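You operate a simulated robot arm through the tools that you are given. There is no shell and no other tool.

You are at the controls of a simulated robot arm. One attempt, no reset.

## Task
At 60 C switch on the main breaker, then all four lamps.
Fine: no load before the heat display reads 60; leave them burning, orange doors shut.

The check looks at the end state, three seconds after you hand in, the way a careful person would. Anything else that was tipped, shoved, dropped, spilled or broken makes it a failure.

## Robot
A 6-joint arm with a two-finger parallel gripper, fixed in place. Base frame: the origin is on the floor under the middle of its stand, x ahead of it, y to its left, z up. Lengths are in m, angles in degrees, forces in N, time in s.
With the tool pointing down near the work surface it reaches from about 0.34 to 0.76 m from the base axis. Its first joint turns from -66.0 to 66.0 degrees. Payload 2.45 kg.
The TCP is the grasp point between the finger pads, 0.024 m short of the fingertips. In the tool frame z runs along the fingers and y along their closing line. The gripper opens to 0.068 m. The fingers are 0.017 m wide and 0.01 m thick; the gripper's body (0.04 by 0.07 m) begins 0.041 m behind the TCP.
Orientation is told as [roll, pitch, yaw] about the base's x, y, z axes, in that order, counted from this pose: with the fingers straight down and closing along the base's y, the tool's x points along the base's -x, its y along +y and its z along -z.

## Interface
- The arm moves only by the tool step_arm. Its argument "moves" is text: rows parted by semicolons, each of 7 numbers parted by spaces: the shift along the base's x, y, z in mm, then the turn, a rotation vector about the base's x, y, z in degrees, then the gripper command, from -1 (fully open) to 1 (shut), values between in proportion. In form: tx ty tz ax ay az claw; .... A call has 1 to 20 rows; each row shifts and turns the commanded pose from where the row before left it. Each row takes 0.2 s and may step no farther than 0.05 m and 8.6 degrees from the row before; otherwise, or with a gripper value out of range, the whole call is refused. Where a pose cannot be reached the arm comes as near as it can. A force on the tool above 90 N (or 10 N above the force at the start of the call, whichever is more), or a blocked arm, ends the call early, and 0.2 s more pass. Each finger travels about 0.108 m/s and halts on what it meets, pressing with about 44 N; the grip force reading is that of the motor and also rises with nothing between the fingers. The clock runs only during rows and for 0.2 s after the last one: add rows that do not move to give the fingers time. It gives the time, the measured TCP pose, the force on the tool (base axes), the opening and the grip force at its end, in the units of the frame above (readings bear some noise), with the torque about the TCP (base axes, N m) and any sound that the robot's microphone picked up, and new pictures: "views" is both (left out), scene, wrist or none.
- Cameras (640 x 400 px; columns grow to the right, rows downward): "scene" is fixed at [0.1739, 0.4157, 1.4716]; the picture's right is [-0.72, -0.70, 0.00], its down [-0.37, 0.38, -0.85] and it looks along [0.59, -0.61, -0.53] (base axes); focal length 337 px, centre (320, 200). "wrist" rides on the gripper at [0.084, 0.011, -0.075] in the tool frame; the picture's right is [-0.13, 0.99, 0.00], its down [-0.60, -0.08, -0.79] and it looks along [-0.79, -0.10, 0.61] (tool axes); focal length 251 px, centre (320, 200). There is no depth. A picture from a camera that has moved, and an enlarged one, comes with that camera's place and axes in the base frame and with its lens.
- zoom(camera, box): a new picture of the part [left, top, right, bottom] of that camera's present view, enlarged. It takes no simulated time.
- sign_off(): hands the job in; it is judged then, once.

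Nothing tells you positions but the pictures and the camera data. Unless the task says otherwise, let go and move clear before handing in.

The tools are called after "Emit:" by a JSON object that holds its "name" and its "arguments". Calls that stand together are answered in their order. step_arm: Moves the arm, as the interface text tells. Its arguments: {"type":"object","properties":{"moves":{"type":"string"},"views":{"type":"string","enum":["both","scene","wrist","none"]}},"required":["moves"]} The other tools are called the same way: zoom (camera, box) takes an enlarged picture of a part of a camera's view; sign_off () hands the job in.

At the start:

```text
clock: 0.0
ee_pos: [0.3989, -0.2104, 1.2347]
ee_rot: [0.0, 0.0, 0.0]
contact_force: [-0.1, -0.4, -0.3]
torque: [0.03, 0.02, -0.02]
finger_gap: 0.0677
grasp_force: 0.1
```

scene: 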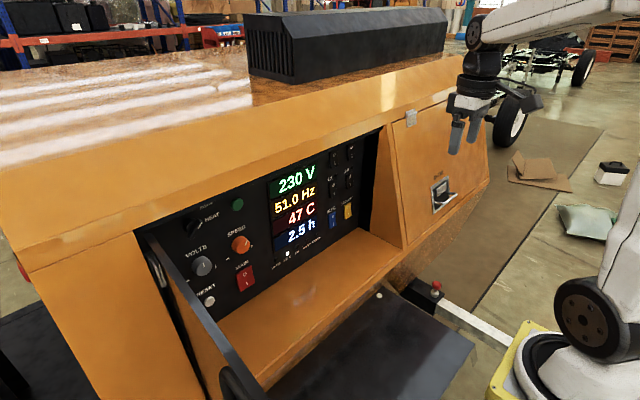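
wrist: 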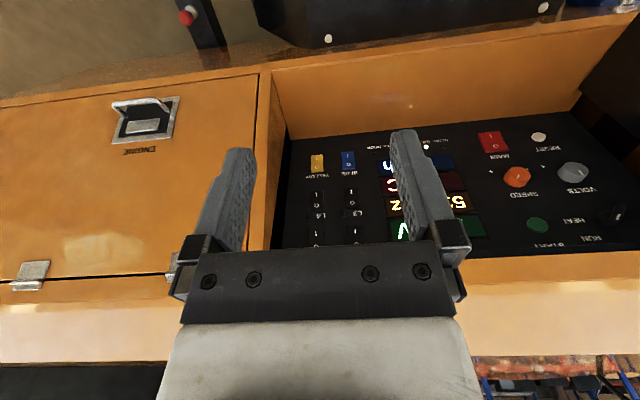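

I see a generator with an open control panel: the display shows 230 V, 51 Hz, 47 C, 2.5 h, with a red MAIN breaker and small rockers L1–L4 at upper right. I'll zoom in on both cameras to locate things before moving.

Emit:
{"name": "zoom", "arguments": {"camera": "scene", "box": [160, 120, 400, 320]}}

Emit:
{"name": "zoom", "arguments": {"camera": "scene", "box": [310, 130, 380, 240]}}

Emit:
{"name": "zoom", "arguments": {"camera": "wrist", "box": [260, 100, 640, 270]}}

Emit:
{"name": "zoom", "arguments": {"camera": "scene", "box": [380, 90, 640, 330]}}

```text
2.00 times, centred on (280, 220) of scene
camera zoom: at [0.1739, 0.4157, 1.4716], right [-0.72, -0.7, 0.0], down [-0.37, 0.38, -0.85], along [0.59, -0.61, -0.53], focal length 674 px, centre (400, 160)
```

zoom: 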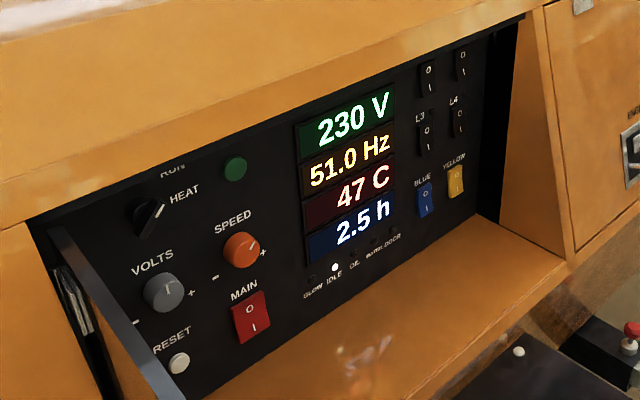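

```text
3.64 times, centred on (345, 185) of scene
camera zoom: at [0.1739, 0.4157, 1.4716], right [-0.72, -0.7, 0.0], down [-0.37, 0.38, -0.85], along [0.59, -0.61, -0.53], focal length 1224 px, centre (229, 254)
```

zoom: 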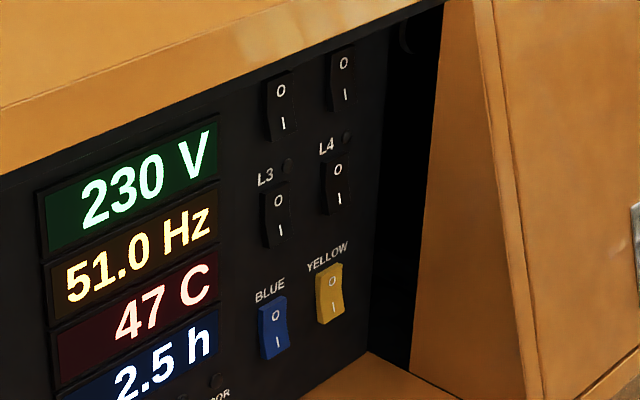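

```text
1.68 times, centred on (450, 185) of wrist
camera zoom: at [0.3143, -0.1985, 1.3098], right [0.13, 0.99, 0.0], down [0.6, -0.08, 0.79], along [0.79, -0.1, -0.61], focal length 424 px, centre (101, 225)
```

zoom: 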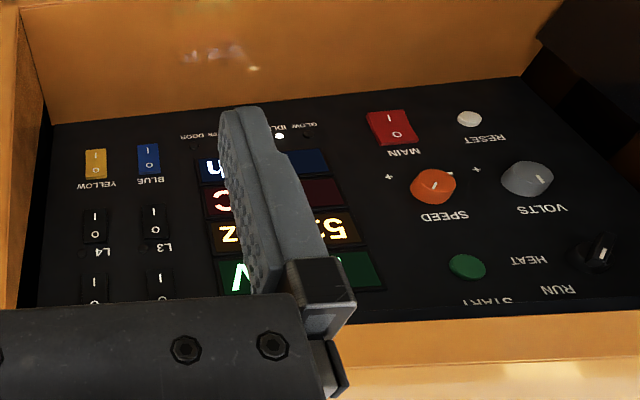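

```text
1.67 times, centred on (510, 210) of scene
camera zoom: at [0.1739, 0.4157, 1.4716], right [-0.72, -0.7, 0.0], down [-0.37, 0.38, -0.85], along [0.59, -0.61, -0.53], focal length 561 px, centre (3, 183)
```

zoom: 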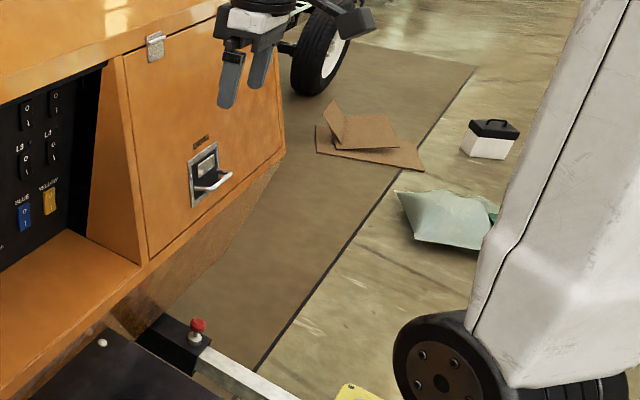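

The panel is a near-vertical face at x≈0.705. I place MAIN at about (0.71, 0.12, 0.885), with L1 to L4 at y≈-0.187/-0.257 and z≈1.10/1.01. The display reads 47 C, so nothing can be switched yet; meanwhile I'll close the fingers, tilt the tool forward and move to a standoff in free space.

Emit:
{"name": "step_arm", "arguments": {"moves": "10 20 -15 0 -7.5 0 1; 10 30 -20 0 -7.5 0 1; 10 35 -25 0 -7.5 0 1; 15 35 -25 0 -7.5 0 1; 15 35 -25 0 -7.5 0 1; 15 35 -25 0 -7.5 0 1; 0 0 0 0 0 0 1", "views": "both"}}

```text
clock: 1.6
ee_pos: [0.4713, -0.0298, 1.1098]
ee_rot: [1.1, -42.4, 0.4]
contact_force: [0.6, -0.2, 0.3]
torque: [0.01, 0.02, 0.02]
finger_gap: 0.0
grasp_force: 23.9
out of reach, approached as far as the arm can: row 6
camera wrist: at [0.3573, -0.0209, 1.1092], right [0.07, 0.99, 0.1], down [-0.09, -0.1, 0.99], along [0.99, -0.08, 0.08], focal length 251 px, centre (320, 200)
```

scene: 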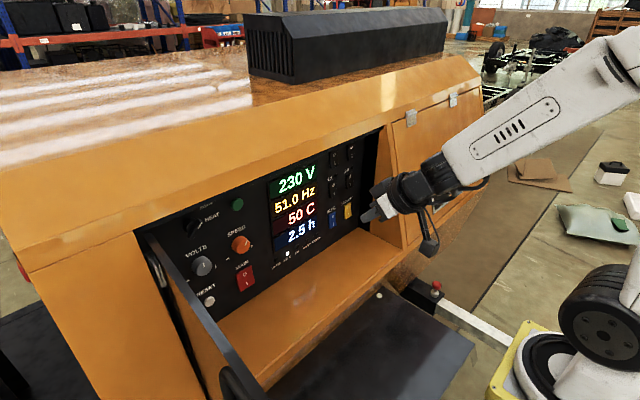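
wrist: 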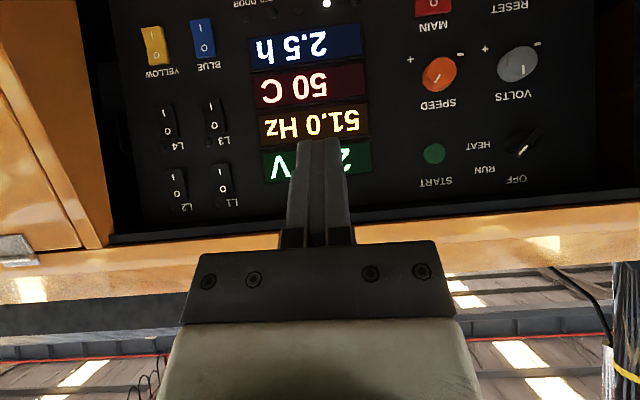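

The temperature is at 50 C and climbing about 2 C/s, and the wrist view confirms my switch positions. Next I'll move to a standoff in front of MAIN without touching anything.

Emit:
{"name": "step_arm", "arguments": {"moves": "20 23 -30 0 0 0 1; 20 23 -30 0 0 0 1; 20 23 -30 0 0 0 1; 20 23 -30 0 0 0 1; 20 24 -30 0 0 0 1; 20 24 -30 0 0 0 1; 0 0 0 0 0 0 1", "views": "both"}}

```text
clock: 3.2
ee_pos: [0.5581, -0.0365, 0.9553]
ee_rot: [2.2, -42.4, 0.0]
contact_force: [-0.1, -0.1, -0.7]
torque: [0.02, 0.03, 0.02]
finger_gap: 0.0
grasp_force: 23.8
out of reach, approached as far as the arm can: row 2, 3, 4, 5, 6
camera wrist: at [0.4444, -0.026, 0.9544], right [0.07, 0.99, 0.11], down [-0.09, -0.11, 0.99], along [0.99, -0.08, 0.08], focal length 251 px, centre (320, 200)
```

scene: 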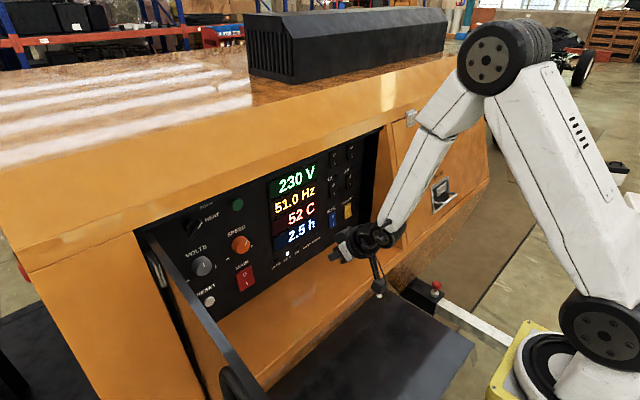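
wrist: 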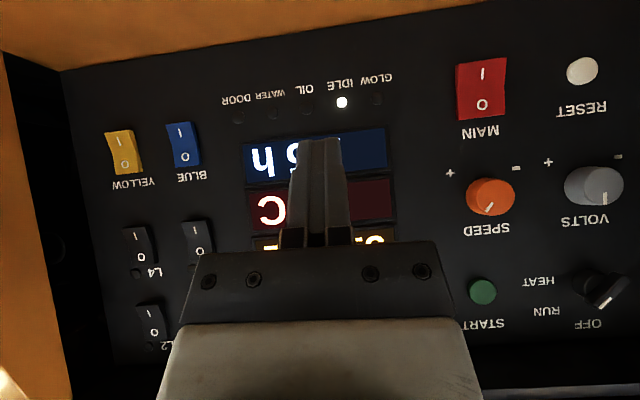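

The display reads 52 C. The arm stalled sideways at y≈-0.04, probably a wrist singularity from holding yaw at 0 while moving to +y. I'll turn the tool's yaw to follow the base direction and see where the pose settles, well clear of the panel.

Emit:
{"name": "step_arm", "arguments": {"moves": "0 0 0 0 0 4 1; 0 0 0 0 0 4 1; 0 0 0 0 0 3 1; 0 0 0 0 0 0 1", "views": "scene"}}

```text
clock: 4.2
ee_pos: [0.5579, -0.0354, 0.9553]
ee_rot: [1.6, -42.5, 11.0]
contact_force: [-0.1, -0.4, 0.1]
torque: [-0.01, 0.01, 0.0]
finger_gap: 0.0
grasp_force: 24.4
```

scene: 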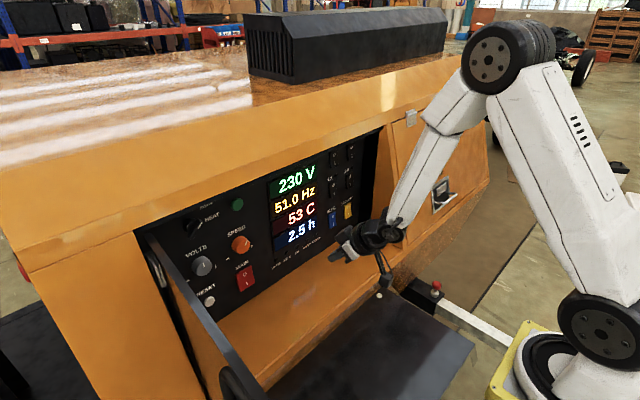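

The commanded pose now matches the measured one and yaw 11 worked fine; the display is at 53 C. I'll move sideways toward MAIN, with yaw increasing along the way to keep the wrist off its singularity.

Emit:
{"name": "step_arm", "arguments": {"moves": "3 26 -9 0 0 2.2 1; 3 26 -9 0 0 2.2 1; 3 26 -9 0 0 2.2 1; 3 26 -9 0 0 2.2 1; 3 26 -9 0 0 2.2 1; 3 26 -9 0 0 2.2 1; 0 0 0 0 0 0 1", "views": "both"}}

```text
clock: 5.8
ee_pos: [0.5752, 0.1206, 0.9027]
ee_rot: [1.6, -42.5, 24.3]
contact_force: [-0.2, -0.8, 0.0]
torque: [0.0, -0.01, -0.02]
finger_gap: 0.0001
grasp_force: 23.9
camera wrist: at [0.4688, 0.0837, 0.9013], right [-0.34, 0.94, 0.11], down [-0.04, -0.13, 0.99], along [0.94, 0.33, 0.08], focal length 251 px, centre (320, 200)
```

scene: 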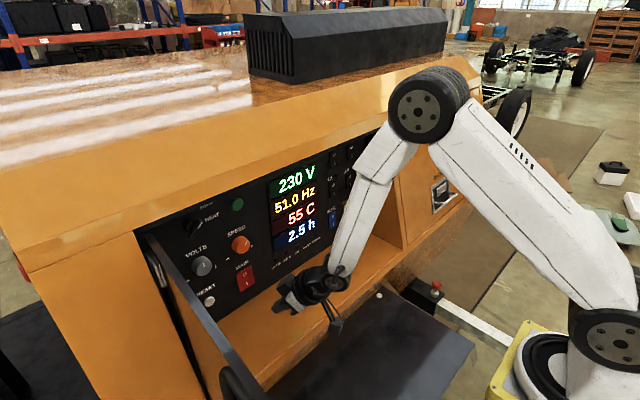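
wrist: 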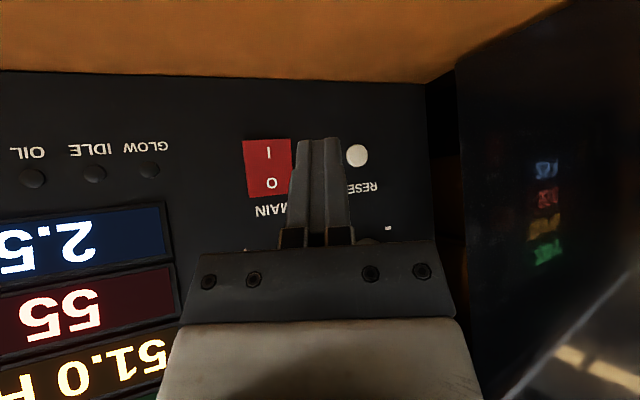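

55 C now, and the pose is reached in front of MAIN; the wrist view puts the "I" end of MAIN at about (0.705, 0.120, 0.870). I'll close to about 2 cm from it and wait there without touching.

Emit:
{"name": "step_arm", "arguments": {"moves": "25 0 -8 0 0 0 1; 25 0 -8 0 0 0 1; 22 0 -7 0 0 0 1; 0 0 0 0 0 0 1; 0 0 0 0 0 0 1", "views": "both"}}

```text
clock: 7.0
ee_pos: [0.6475, 0.1219, 0.8794]
ee_rot: [1.5, -42.5, 24.1]
contact_force: [0.8, 0.4, -0.1]
torque: [0.0, -0.02, 0.01]
finger_gap: 0.0001
grasp_force: 23.9
camera wrist: at [0.5395, 0.0846, 0.8775], right [-0.34, 0.94, 0.11], down [-0.04, -0.13, 0.99], along [0.94, 0.33, 0.08], focal length 251 px, centre (320, 200)
```

scene: 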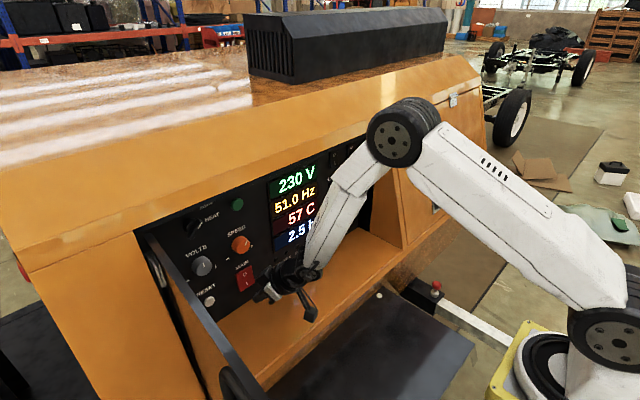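
wrist: 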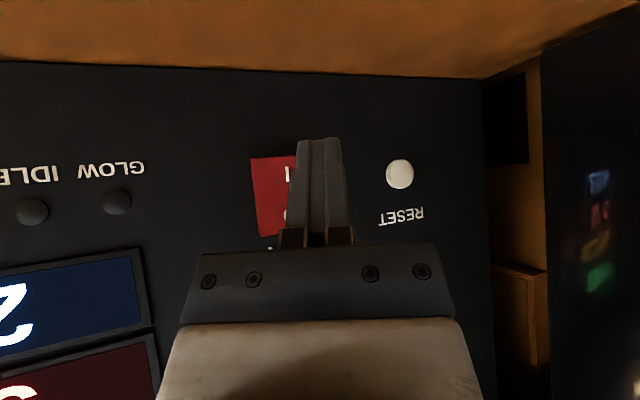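

57 C, and the tip is hovering 2–3 cm from MAIN's "I" end. I'll hold here until the display reads 60.

Emit:
{"name": "step_arm", "arguments": {"moves": "0 0 2 0 0 0 1; 0 0 0 0 0 0 1; 0 0 0 0 0 0 1; 0 0 0 0 0 0 1; 0 0 0 0 0 0 1; 0 0 0 0 0 0 1; 0 0 0 0 0 0 1; 0 0 0 0 0 0 1; 0 0 0 0 0 0 1; 0 0 0 0 0 0 1", "views": "scene"}}

```text
clock: 9.2
ee_pos: [0.6475, 0.1208, 0.8814]
ee_rot: [1.6, -42.5, 24.2]
contact_force: [-0.3, 0.0, -0.1]
torque: [0.0, 0.01, 0.04]
finger_gap: 0.0
grasp_force: 23.9
```

scene: 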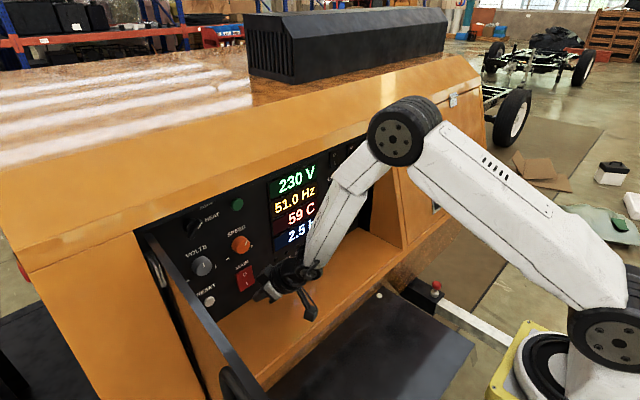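

59 C — not yet. I'll wait a little longer.

Emit:
{"name": "step_arm", "arguments": {"moves": "0 0 0 0 0 0 1; 0 0 0 0 0 0 1; 0 0 0 0 0 0 1; 0 0 0 0 0 0 1; 0 0 0 0 0 0 1", "views": "none"}}

Emit:
{"name": "zoom", "arguments": {"camera": "scene", "box": [200, 150, 360, 250]}}

```text
clock: 10.4
ee_pos: [0.6466, 0.1212, 0.8811]
ee_rot: [1.6, -42.5, 24.1]
contact_force: [0.8, 0.3, 0.5]
torque: [0.02, 0.01, 0.01]
finger_gap: 0.0002
grasp_force: 24.0
```

```text
4.00 times, centred on (280, 200) of scene
camera zoom: at [0.1739, 0.4157, 1.4716], right [-0.72, -0.7, 0.0], down [-0.37, 0.38, -0.85], along [0.59, -0.61, -0.53], focal length 1347 px, centre (480, 200)
```

zoom: 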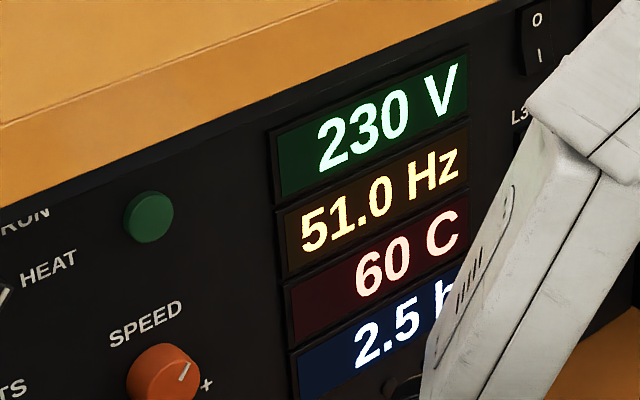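

The display now reads 60 C, so loading is allowed. I'll push forward on the "I" end of MAIN in small steps.

Emit:
{"name": "step_arm", "arguments": {"moves": "10 0 0 0 0 0 1; 8 0 0 0 0 0 1; 6 0 0 0 0 0 1; 5 0 0 0 0 0 1; 4 0 0 0 0 0 1", "views": "both"}}

Emit:
{"name": "zoom", "arguments": {"camera": "scene", "box": [180, 210, 340, 310]}}

```text
clock: 11.6
ee_pos: [0.6804, 0.1205, 0.8808]
ee_rot: [1.6, -42.4, 24.2]
contact_force: [0.3, 0.9, -0.2]
torque: [0.0, -0.01, -0.05]
finger_gap: 0.0001
grasp_force: 24.0
camera wrist: at [0.5723, 0.0836, 0.8797], right [-0.33, 0.94, 0.11], down [-0.04, -0.13, 0.99], along [0.94, 0.33, 0.08], focal length 251 px, centre (320, 200)
```

scene: 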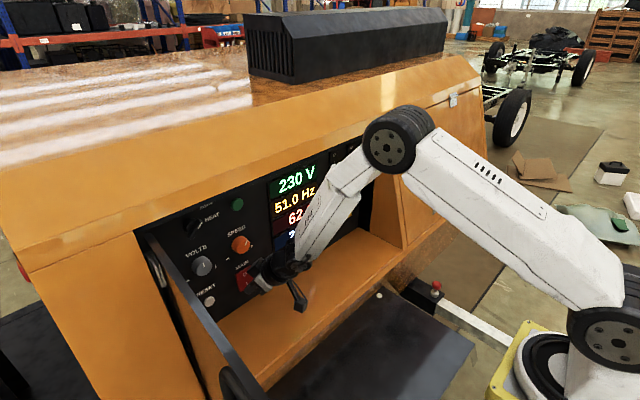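
wrist: 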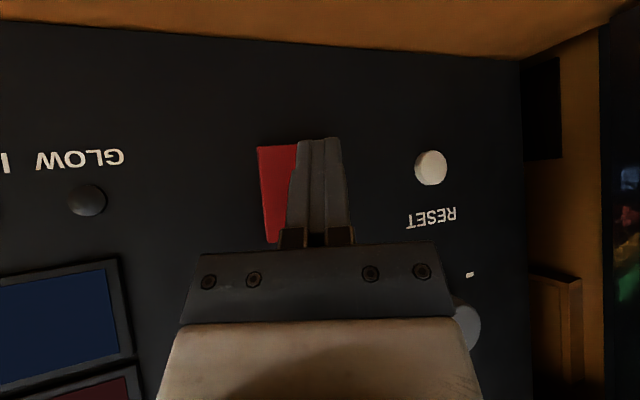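

```text
4.00 times, centred on (260, 260) of scene
camera zoom: at [0.1739, 0.4157, 1.4716], right [-0.72, -0.7, 0.0], down [-0.37, 0.38, -0.85], along [0.59, -0.61, -0.53], focal length 1347 px, centre (560, -40)
```

zoom: 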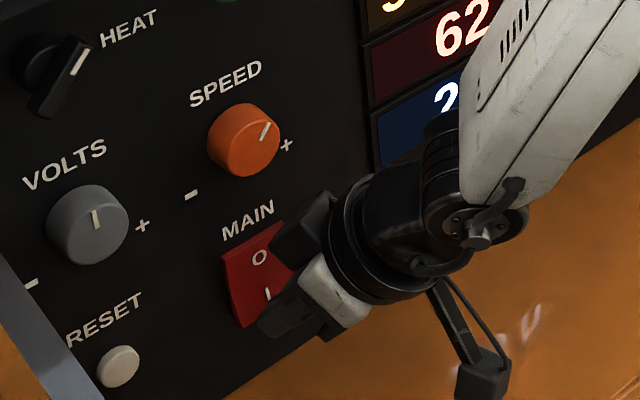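

No contact yet at TCP x=0.680; the display reads 62 C and the tip is lined up on MAIN's "I" half. I'll keep pushing in small steps.

Emit:
{"name": "step_arm", "arguments": {"moves": "4 0 0 0 0 0 1; 4 0 0 0 0 0 1; 4 0 0 0 0 0 1; 4 0 0 0 0 0 1", "views": "wrist"}}

Emit:
{"name": "zoom", "arguments": {"camera": "scene", "box": [180, 210, 340, 310]}}

```text
clock: 12.5
ee_pos: [0.6847, 0.121, 0.8799]
ee_rot: [1.6, -41.9, 24.4]
contact_force: [-29.5, -4.0, 19.7]
torque: [-0.07, -0.08, -0.05]
finger_gap: 0.0
grasp_force: 24.0
stopped in row 4: the force on the tool passed its limit at 98 N (the readings are from after the stop); the commanded pose is now the measured one
camera wrist: at [0.5785, 0.0829, 0.8788], right [-0.34, 0.93, 0.11], down [-0.03, -0.12, 0.99], along [0.94, 0.33, 0.07], focal length 251 px, centre (320, 200)
```

wrist: 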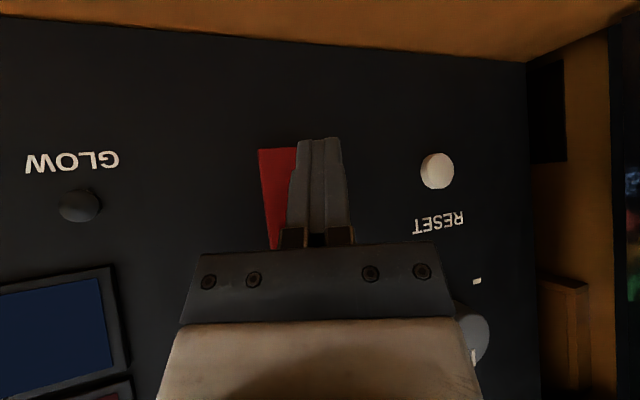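

```text
4.00 times, centred on (260, 260) of scene
camera zoom: at [0.1728, 0.4155, 1.4718], right [-0.72, -0.7, 0.0], down [-0.37, 0.38, -0.85], along [0.59, -0.61, -0.53], focal length 1347 px, centre (560, -40)
```

zoom: 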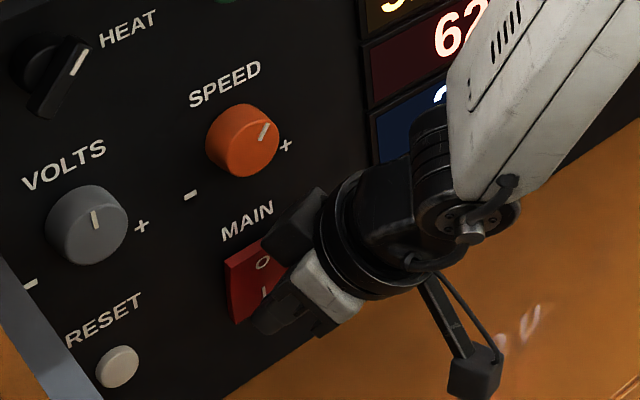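

The push hit the force limit at about x=0.685, and the rocker looks like it has moved. I'll back off and check its state.

Emit:
{"name": "step_arm", "arguments": {"moves": "-8 0 0 0 0 0 1; -15 0 0 0 0 0 1; -20 0 0 0 0 0 1", "views": "both"}}

Emit:
{"name": "zoom", "arguments": {"camera": "scene", "box": [180, 210, 340, 310]}}

Emit:
{"name": "zoom", "arguments": {"camera": "wrist", "box": [200, 100, 440, 250]}}

```text
clock: 13.3
ee_pos: [0.6459, 0.1197, 0.8788]
ee_rot: [1.6, -42.1, 24.3]
contact_force: [0.7, 1.1, 0.0]
torque: [-0.02, 0.03, 0.01]
finger_gap: 0.0001
grasp_force: 23.7
camera wrist: at [0.5386, 0.0835, 0.8787], right [-0.34, 0.94, 0.11], down [-0.03, -0.13, 0.99], along [0.94, 0.33, 0.07], focal length 251 px, centre (320, 200)
```

scene: 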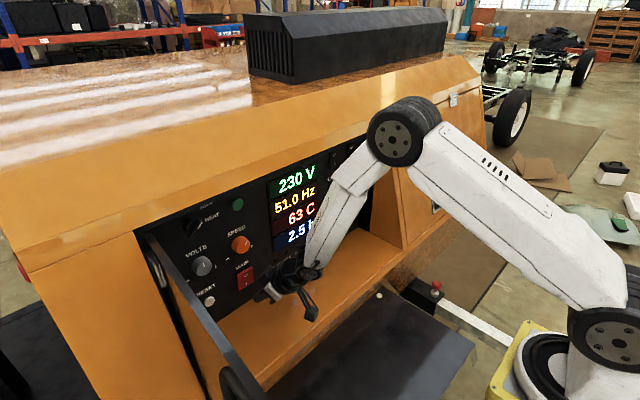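
wrist: 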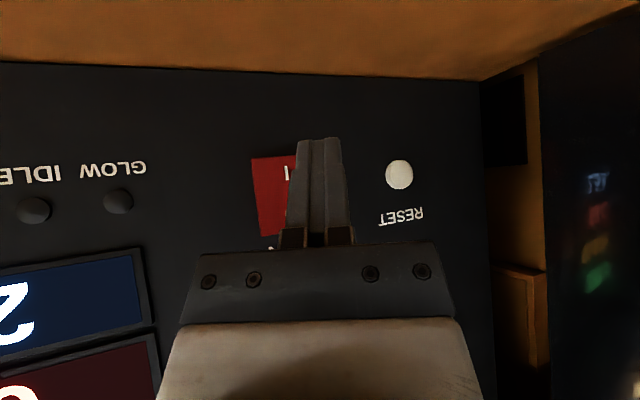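

```text
4.00 times, centred on (260, 260) of scene
camera zoom: at [0.1739, 0.4157, 1.4716], right [-0.72, -0.7, 0.0], down [-0.37, 0.38, -0.85], along [0.59, -0.61, -0.53], focal length 1347 px, centre (560, -40)
```

zoom: 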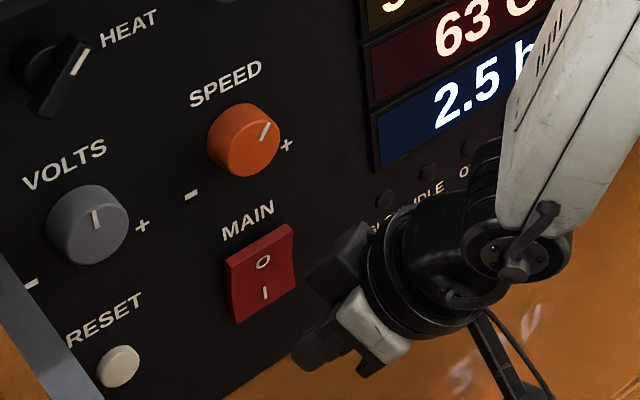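

```text
2.67 times, centred on (320, 175) of wrist
camera zoom: at [0.5386, 0.0835, 0.8787], right [-0.34, 0.94, 0.11], down [-0.03, -0.13, 0.99], along [0.94, 0.33, 0.07], focal length 670 px, centre (320, 267)
```

zoom: 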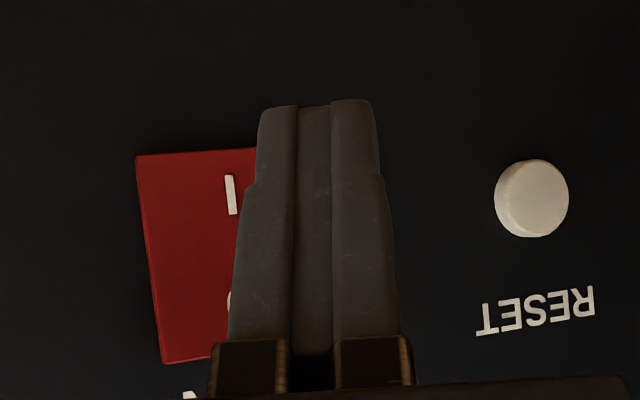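

MAIN has flipped: its "0" end now stands out and the "I" end is in, with 230 V steady and 63 C showing. Next I'll back out and swing over to L1, keeping the yaw offset and staying in front of the overhang.

Emit:
{"name": "step_arm", "arguments": {"moves": "-40 0 5 0 0 0 1; -40 0 10 0 0 0 1; 0 -38 25 0 0 -3 1; 0 -38 25 0 0 -3 1; 0 -38 25 0 0 -3 1; 0 -38 25 0 0 -3 1; 0 -38 25 0 0 -3 1; 0 -38 25 0 0 -3 1; 0 -38 25 0 0 -3 1; 0 -40 25 0 0 -3 1; 0 0 0 0 0 0 1", "views": "both"}}

Emit:
{"name": "zoom", "arguments": {"camera": "scene", "box": [180, 160, 340, 310]}}

```text
clock: 15.7
ee_pos: [0.5657, -0.184, 1.0917]
ee_rot: [1.6, -42.1, 0.3]
contact_force: [-0.1, 0.8, 0.5]
torque: [0.03, 0.01, -0.01]
finger_gap: 0.0
grasp_force: 24.1
camera wrist: at [0.4528, -0.1741, 1.0925], right [0.07, 0.99, 0.11], down [-0.08, -0.1, 0.99], along [0.99, -0.08, 0.07], focal length 251 px, centre (320, 200)
```

scene: 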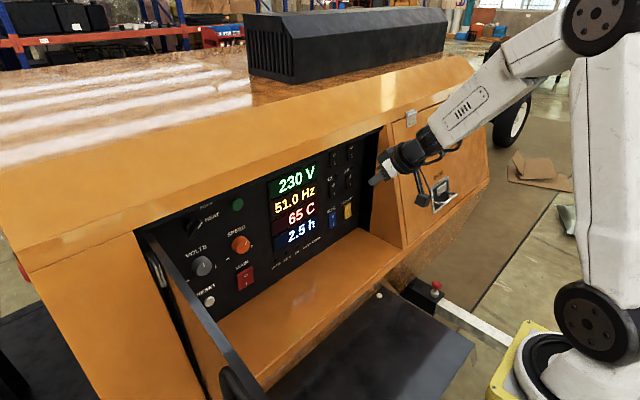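
wrist: 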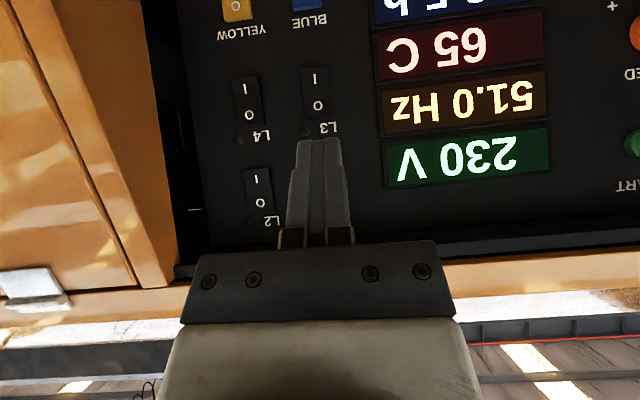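

```text
2.67 times, centred on (260, 235) of scene
camera zoom: at [0.1739, 0.4156, 1.4716], right [-0.72, -0.7, 0.0], down [-0.37, 0.38, -0.85], along [0.59, -0.61, -0.53], focal length 898 px, centre (480, 107)
```

zoom: 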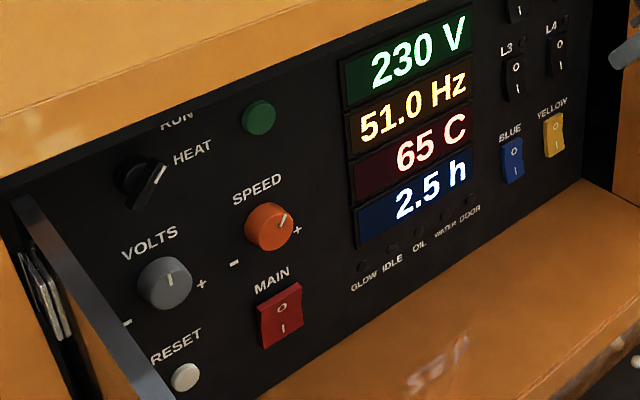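

MAIN is clearly on and the tool is in front of L1. I put the lower "I" ends of L1/L2 at z≈1.082 and of L3/L4 at z≈0.990. Now I'll level the tool (pitch about -72) to pass under the overhang and line up with L1.

Emit:
{"name": "step_arm", "arguments": {"moves": "0 -1 -3 0 -7.5 0 1; 0 -1 -3 0 -7.5 0 1; 0 -1 -3 0 -7.5 0 1; 0 0 -3 0 -7.5 0 1; 0 0 0 0 0 0 1", "views": "both"}}

```text
clock: 16.9
ee_pos: [0.5651, -0.1879, 1.08]
ee_rot: [0.9, -72.1, 0.8]
contact_force: [-0.4, 0.1, 0.2]
torque: [0.01, 0.0, 0.0]
finger_gap: 0.0001
grasp_force: 23.6
camera wrist: at [0.4671, -0.1786, 1.0243], right [0.01, 0.99, 0.13], down [-0.57, -0.1, 0.82], along [0.82, -0.08, 0.56], focal length 251 px, centre (320, 200)
```

scene: 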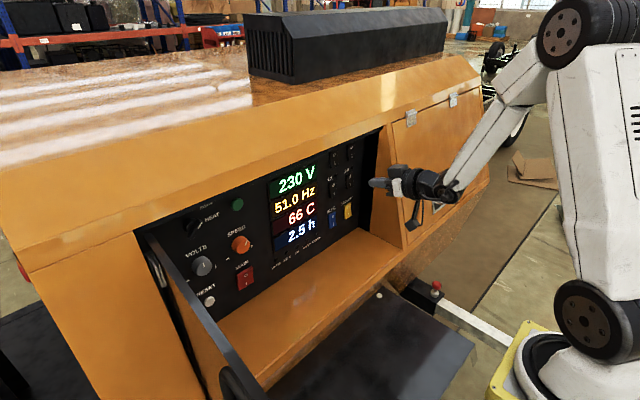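
wrist: 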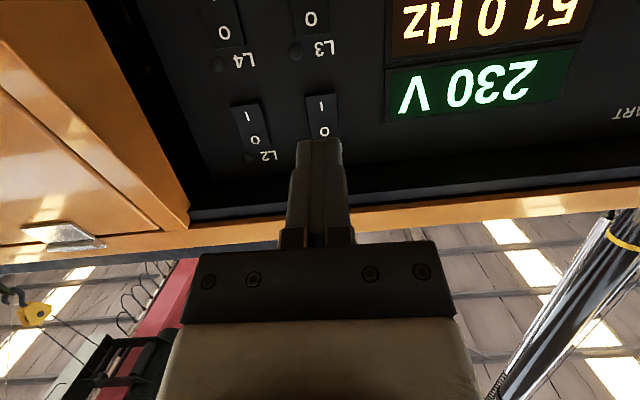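

The tool is level and lined up with L1's "I" end (about y=-0.187, z=1.080). I'll go in and press L1 in small steps.

Emit:
{"name": "step_arm", "arguments": {"moves": "35 0 0 0 0 0 1; 35 0 0 0 0 0 1; 25 0 0 0 0 0 1; 8 0 0 0 0 0 1; 4 0 0 0 0 0 1; 4 0 0 0 0 0 1; 4 0 0 0 0 0 1; 3 0 0 0 0 0 1; 3 0 0 0 0 0 1", "views": "both"}}

Emit:
{"name": "zoom", "arguments": {"camera": "scene", "box": [260, 130, 420, 230]}}

```text
clock: 18.9
ee_pos: [0.6817, -0.1883, 1.0796]
ee_rot: [1.1, -71.9, 0.7]
contact_force: [-59.2, 9.7, 15.3]
torque: [-0.21, -0.4, 0.22]
finger_gap: 0.0001
grasp_force: 23.3
camera wrist: at [0.5841, -0.1784, 1.0244], right [0.01, 0.99, 0.13], down [-0.56, -0.1, 0.82], along [0.83, -0.08, 0.56], focal length 251 px, centre (320, 200)
```

scene: 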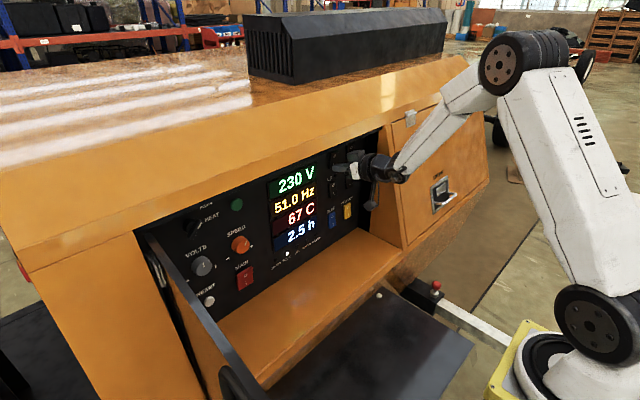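
wrist: 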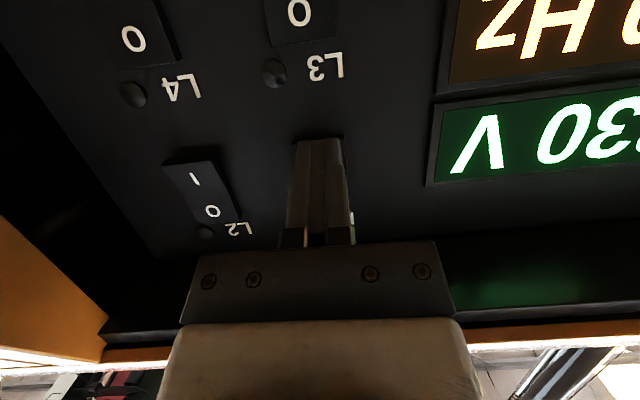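

```text
4.00 times, centred on (340, 180) of scene
camera zoom: at [0.1716, 0.416, 1.4718], right [-0.72, -0.7, 0.0], down [-0.37, 0.38, -0.85], along [0.59, -0.61, -0.52], focal length 1347 px, centre (240, 280)
```

zoom: 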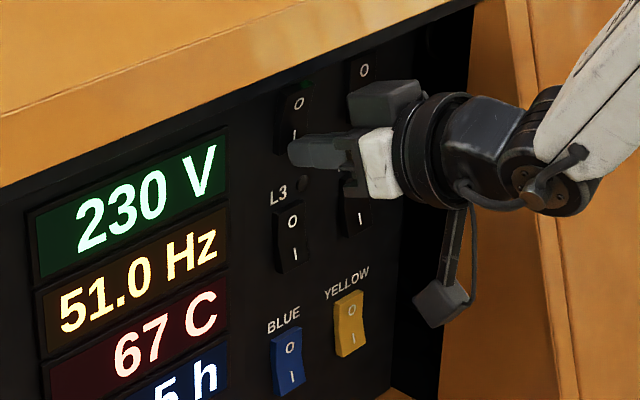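

The tip is pressing L1 with about 60 N, and there's a hint of a green pilot light above it. I'll back off a little and check.

Emit:
{"name": "step_arm", "arguments": {"moves": "-10 0 0 0 0 0 1; -25 0 0 0 0 0 1; -25 0 0 0 0 0 1", "views": "both"}}

Emit:
{"name": "zoom", "arguments": {"camera": "scene", "box": [260, 130, 420, 230]}}

Emit:
{"name": "zoom", "arguments": {"camera": "scene", "box": [180, 200, 340, 310]}}

```text
clock: 19.7
ee_pos: [0.6254, -0.1874, 1.0808]
ee_rot: [1.1, -72.0, 0.7]
contact_force: [0.5, -0.4, 0.7]
torque: [-0.01, 0.0, -0.04]
finger_gap: 0.0
grasp_force: 23.6
camera wrist: at [0.527, -0.178, 1.0238], right [0.01, 0.99, 0.13], down [-0.57, -0.1, 0.82], along [0.82, -0.08, 0.56], focal length 251 px, centre (320, 200)
```

scene: 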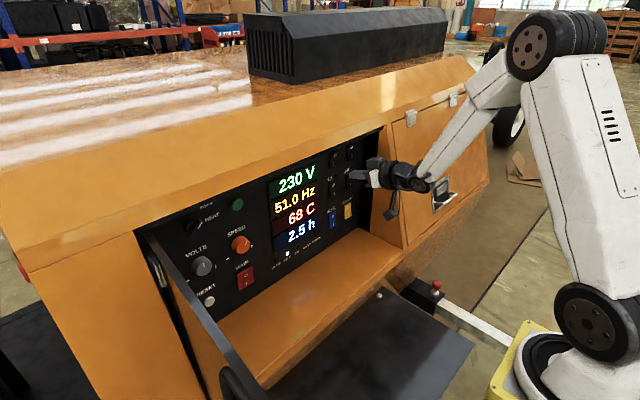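
wrist: 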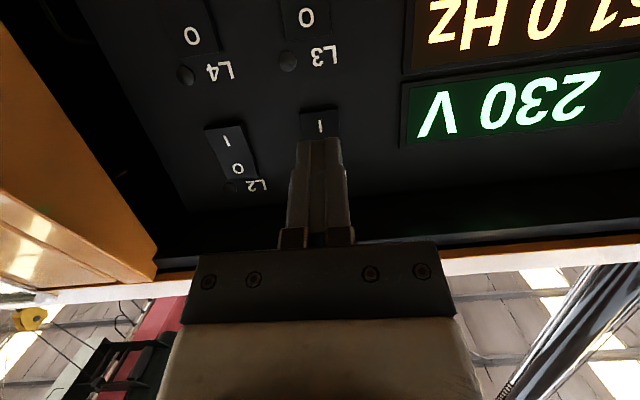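

```text
4.00 times, centred on (340, 180) of scene
camera zoom: at [0.1739, 0.4157, 1.4716], right [-0.72, -0.7, 0.0], down [-0.37, 0.38, -0.85], along [0.59, -0.61, -0.53], focal length 1347 px, centre (240, 280)
```

zoom: 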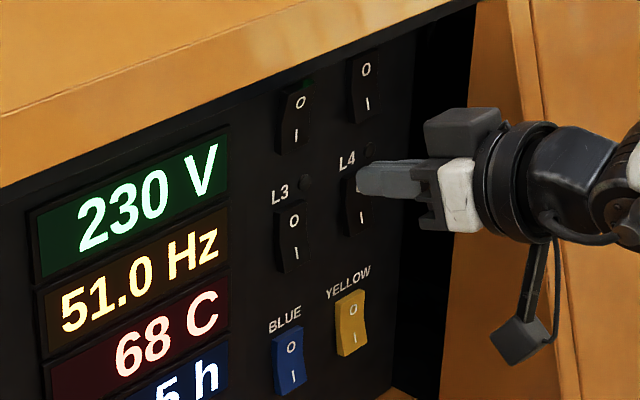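

```text
3.64 times, centred on (260, 255) of scene
camera zoom: at [0.1739, 0.4157, 1.4716], right [-0.72, -0.7, 0.0], down [-0.37, 0.38, -0.85], along [0.59, -0.61, -0.53], focal length 1224 px, centre (538, 0)
```

zoom: 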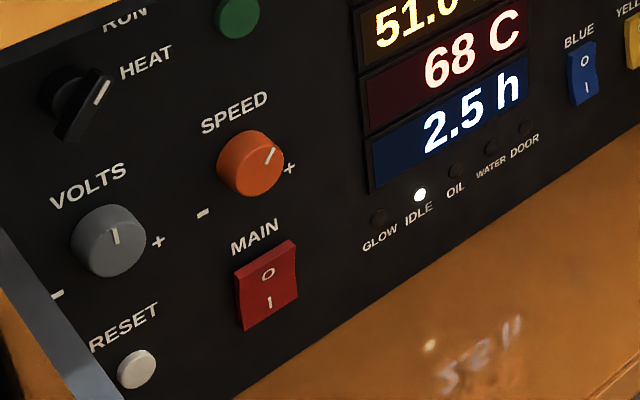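

L1 has flipped on: its top now stands out, unlike the neighbouring rockers. The IDLE lamp is just blinking. Next I'll shift 70 mm to the right and press L2 the same way.

Emit:
{"name": "step_arm", "arguments": {"moves": "0 -35 0 0 0 0 1; 0 -35 0 0 0 0 1; 0 0 0 0 0 0 1", "views": "both"}}

Emit:
{"name": "zoom", "arguments": {"camera": "wrist", "box": [260, 80, 480, 220]}}

```text
clock: 20.5
ee_pos: [0.623, -0.26, 1.081]
ee_rot: [1.1, -72.0, 0.9]
contact_force: [-0.1, -0.4, -0.1]
torque: [-0.04, 0.03, -0.01]
finger_gap: 0.0
grasp_force: 23.2
camera wrist: at [0.5249, -0.2507, 1.0251], right [0.01, 0.99, 0.13], down [-0.57, -0.1, 0.82], along [0.82, -0.08, 0.56], focal length 251 px, centre (320, 200)
```

scene: 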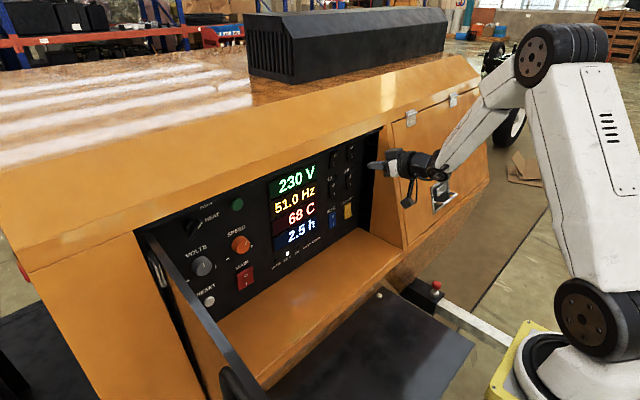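
wrist: 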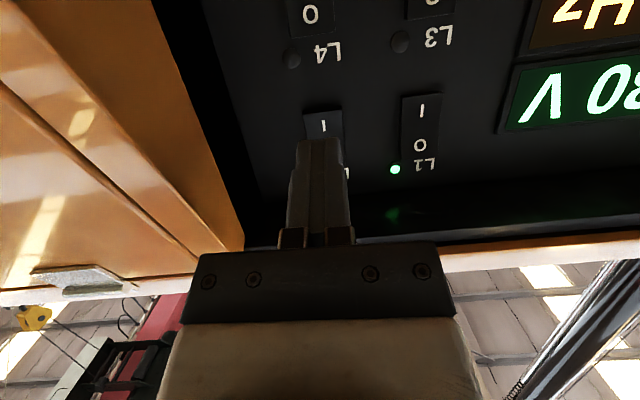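

```text
2.86 times, centred on (370, 150) of wrist
camera zoom: at [0.5249, -0.2507, 1.0251], right [0.01, 0.99, 0.13], down [-0.57, -0.1, 0.82], along [0.82, -0.08, 0.56], focal length 718 px, centre (177, 343)
```

zoom: 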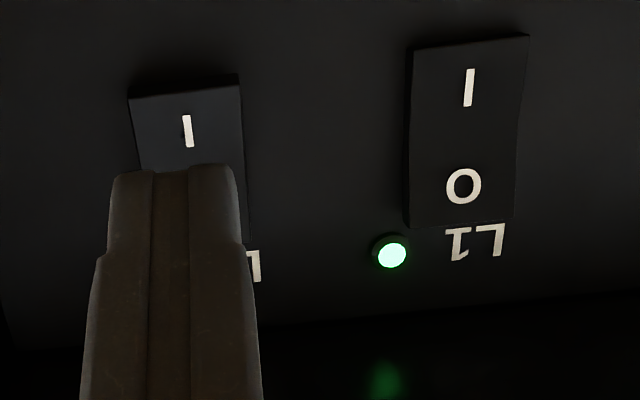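

L1's pilot light is green, which confirms the lamp circuit is on. The tool is lined up with L2's "I" end, so I'll press it.

Emit:
{"name": "step_arm", "arguments": {"moves": "35 2 0 0 0 0 1; 10 0 0 0 0 0 1; 4 0 0 0 0 0 1; 4 0 0 0 0 0 1; 4 0 0 0 0 0 1; 3 0 0 0 0 0 1; 3 0 0 0 0 0 1; -10 0 0 0 0 0 1; -25 0 0 0 0 0 1; -25 0 0 0 0 0 1", "views": "both"}}

Emit:
{"name": "zoom", "arguments": {"camera": "scene", "box": [260, 130, 420, 230]}}

```text
clock: 22.0
ee_pos: [0.6822, -0.2579, 1.0802]
ee_rot: [1.3, -71.6, 0.4]
contact_force: [-33.8, 4.6, 7.8]
torque: [-0.01, -0.21, 0.09]
finger_gap: 0.0
grasp_force: 23.7
stopped in row 7: the force on the tool passed its limit at 98 N (the readings are from after the stop); the commanded pose is now the measured one
camera wrist: at [0.5837, -0.248, 1.0242], right [0.01, 0.99, 0.13], down [-0.56, -0.1, 0.82], along [0.83, -0.08, 0.55], focal length 251 px, centre (320, 200)
```

scene: 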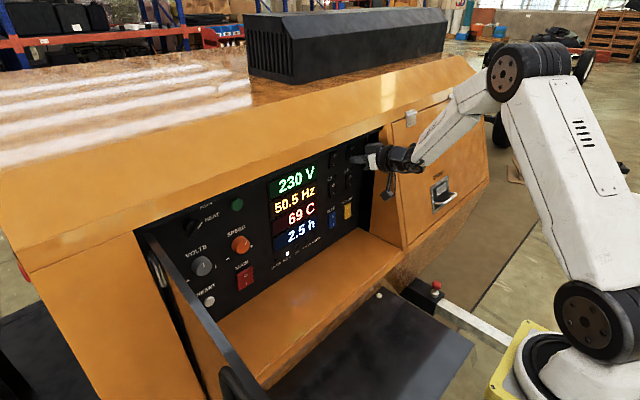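
wrist: 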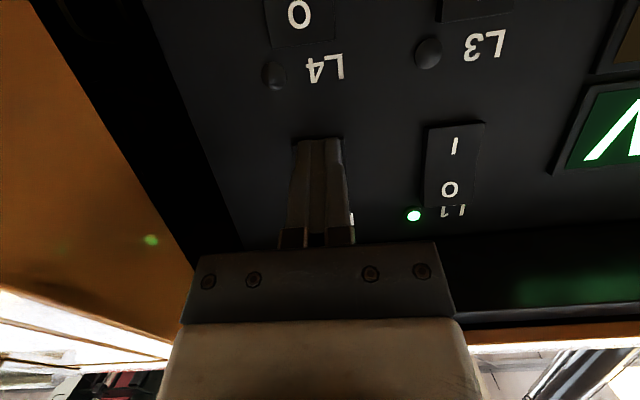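

```text
4.00 times, centred on (340, 180) of scene
camera zoom: at [0.1727, 0.4159, 1.4717], right [-0.72, -0.7, 0.0], down [-0.37, 0.38, -0.85], along [0.59, -0.61, -0.53], focal length 1347 px, centre (240, 280)
```

zoom: 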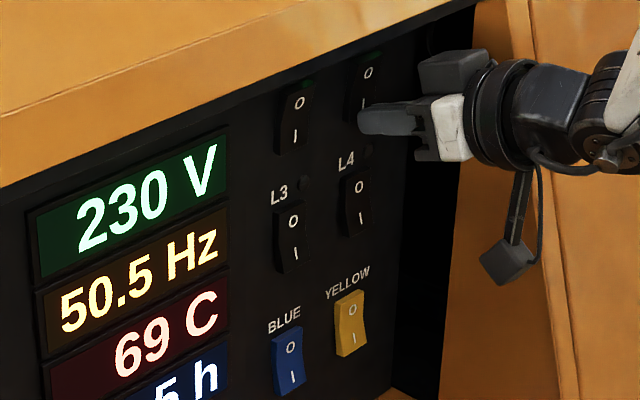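

L2 is on too: there's a green glow on the side wall, and the frequency dropped slightly to 50.5 Hz. I'll back off and move down to L4.

Emit:
{"name": "step_arm", "arguments": {"moves": "-10 0 0 0 0 0 1; -25 0 0 0 0 0 1; -25 0 0 0 0 0 1; 0 0 -31 0 0 0 1; 0 0 -31 0 0 0 1; 0 0 -30 0 0 0 1; 0 0 0 0 0 0 1", "views": "both"}}

Emit:
{"name": "zoom", "arguments": {"camera": "scene", "box": [260, 130, 420, 230]}}

```text
clock: 23.6
ee_pos: [0.6257, -0.2572, 0.9878]
ee_rot: [1.3, -71.7, 0.7]
contact_force: [-0.3, 0.0, -0.5]
torque: [0.0, -0.02, 0.0]
finger_gap: 0.0
grasp_force: 24.0
camera wrist: at [0.5264, -0.2473, 0.9315], right [0.01, 0.99, 0.13], down [-0.56, -0.1, 0.82], along [0.83, -0.08, 0.56], focal length 251 px, centre (320, 200)
```

scene: 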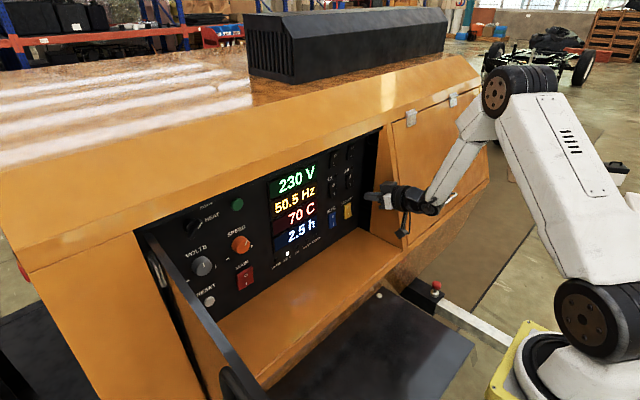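
wrist: 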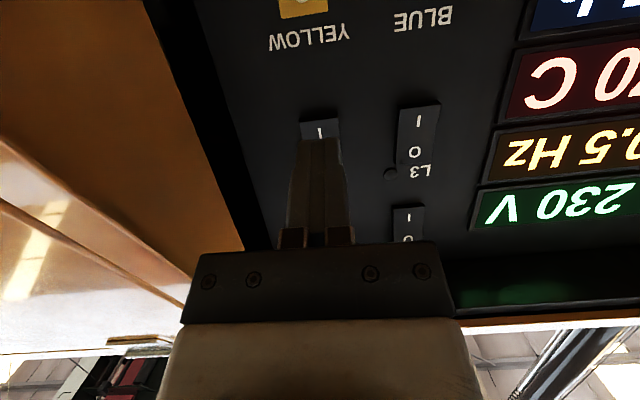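

```text
4.00 times, centred on (340, 180) of scene
camera zoom: at [0.1739, 0.4157, 1.4716], right [-0.72, -0.7, 0.0], down [-0.37, 0.38, -0.85], along [0.59, -0.61, -0.53], focal length 1347 px, centre (240, 280)
```

zoom: 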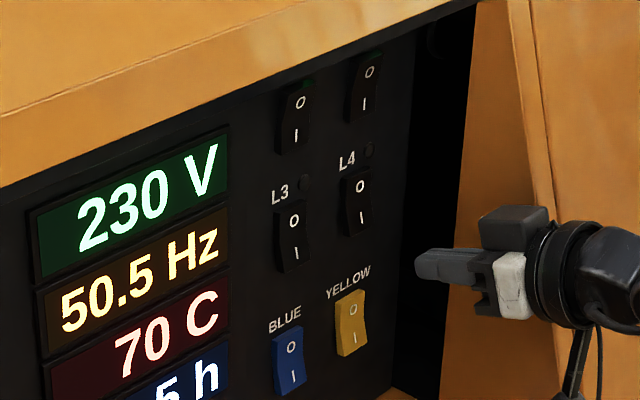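

L1 and L2 are both on and holding, at 50.5 Hz, 230 V and 70 C. L4's "I" end is right ahead, so I'll press it.

Emit:
{"name": "step_arm", "arguments": {"moves": "35 0 2 0 0 0 1; 8 0 0 0 0 0 1; 4 0 0 0 0 0 1; 4 0 0 0 0 0 1; 4 0 0 0 0 0 1; 3 0 0 0 0 0 1; 2 0 0 0 0 0 1", "views": "both"}}

Emit:
{"name": "zoom", "arguments": {"camera": "scene", "box": [260, 130, 420, 230]}}

```text
clock: 25.2
ee_pos: [0.6829, -0.257, 0.9909]
ee_rot: [1.6, -71.6, 0.2]
contact_force: [-38.4, 4.7, 10.2]
torque: [0.02, -0.24, 0.03]
finger_gap: 0.0
grasp_force: 23.5
camera wrist: at [0.5838, -0.2476, 0.9339], right [0.01, 0.99, 0.13], down [-0.56, -0.1, 0.82], along [0.83, -0.08, 0.55], focal length 251 px, centre (320, 200)
```

scene: 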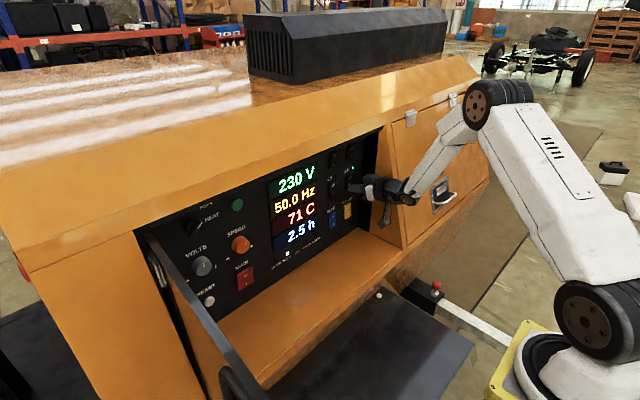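
wrist: 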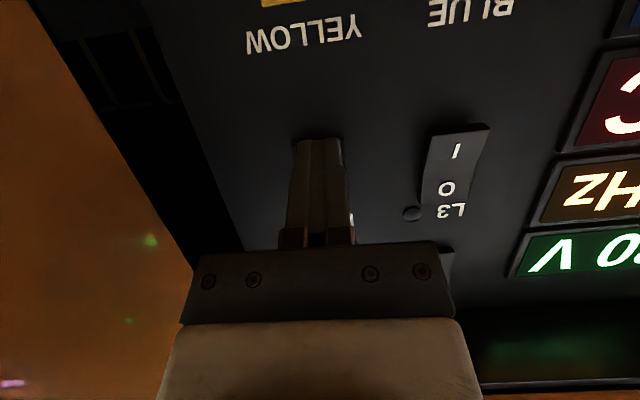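

```text
4.00 times, centred on (340, 180) of scene
camera zoom: at [0.1726, 0.4159, 1.4717], right [-0.72, -0.7, 0.0], down [-0.37, 0.38, -0.85], along [0.59, -0.61, -0.53], focal length 1347 px, centre (240, 280)
```

zoom: 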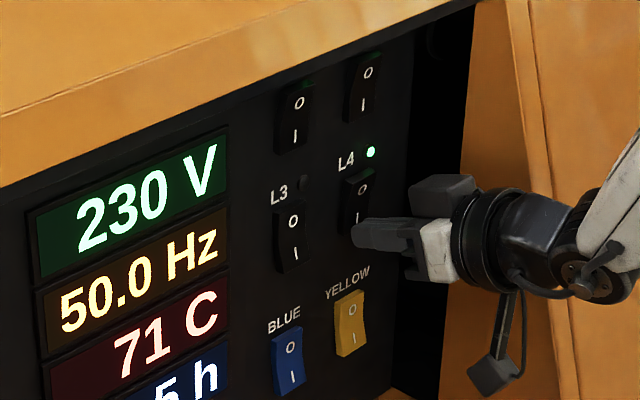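

L4's pilot is green, with 50.0 Hz showing. I'll back off and shift 70 mm left to L3.

Emit:
{"name": "step_arm", "arguments": {"moves": "-10 0 0 0 0 0 1; -25 0 0 0 0 0 1; -25 0 0 0 0 0 1; 0 35 0 0 0 0 1; 0 35 0 0 0 0 1; 0 0 0 0 0 0 1", "views": "both"}}

Emit:
{"name": "zoom", "arguments": {"camera": "scene", "box": [260, 130, 420, 230]}}

```text
clock: 26.6
ee_pos: [0.627, -0.1861, 0.989]
ee_rot: [1.2, -71.8, 0.5]
contact_force: [0.2, 0.3, 0.0]
torque: [0.02, 0.03, -0.01]
finger_gap: 0.0001
grasp_force: 23.7
camera wrist: at [0.5279, -0.1766, 0.9334], right [0.01, 0.99, 0.13], down [-0.56, -0.1, 0.82], along [0.83, -0.08, 0.56], focal length 251 px, centre (320, 200)
```

scene: 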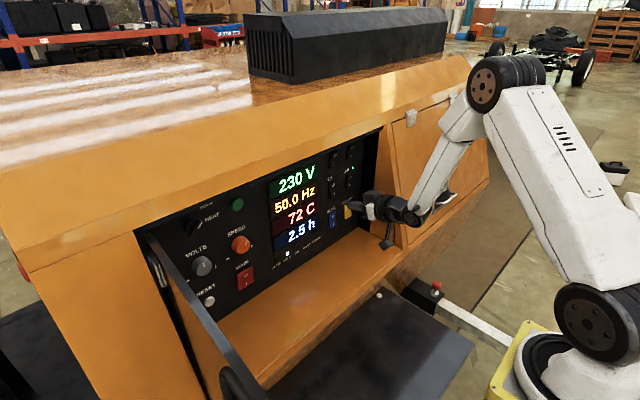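
wrist: 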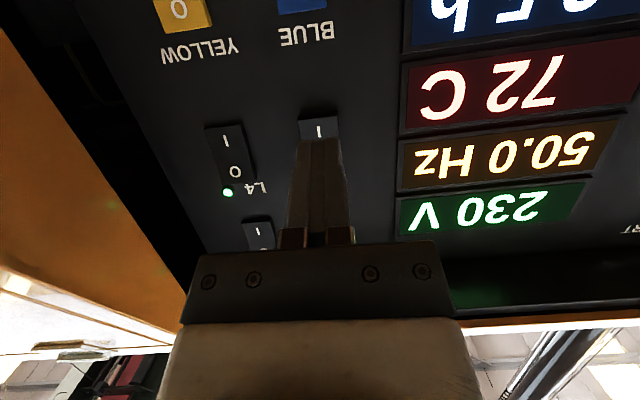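

```text
4.00 times, centred on (340, 180) of scene
camera zoom: at [0.1739, 0.4157, 1.4716], right [-0.72, -0.7, 0.0], down [-0.37, 0.38, -0.85], along [0.59, -0.61, -0.53], focal length 1347 px, centre (240, 280)
```

zoom: 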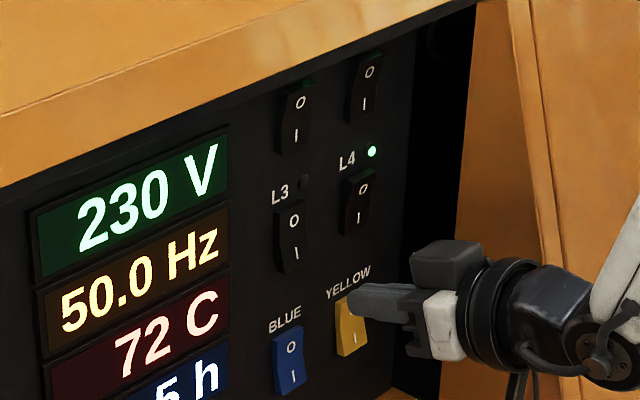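

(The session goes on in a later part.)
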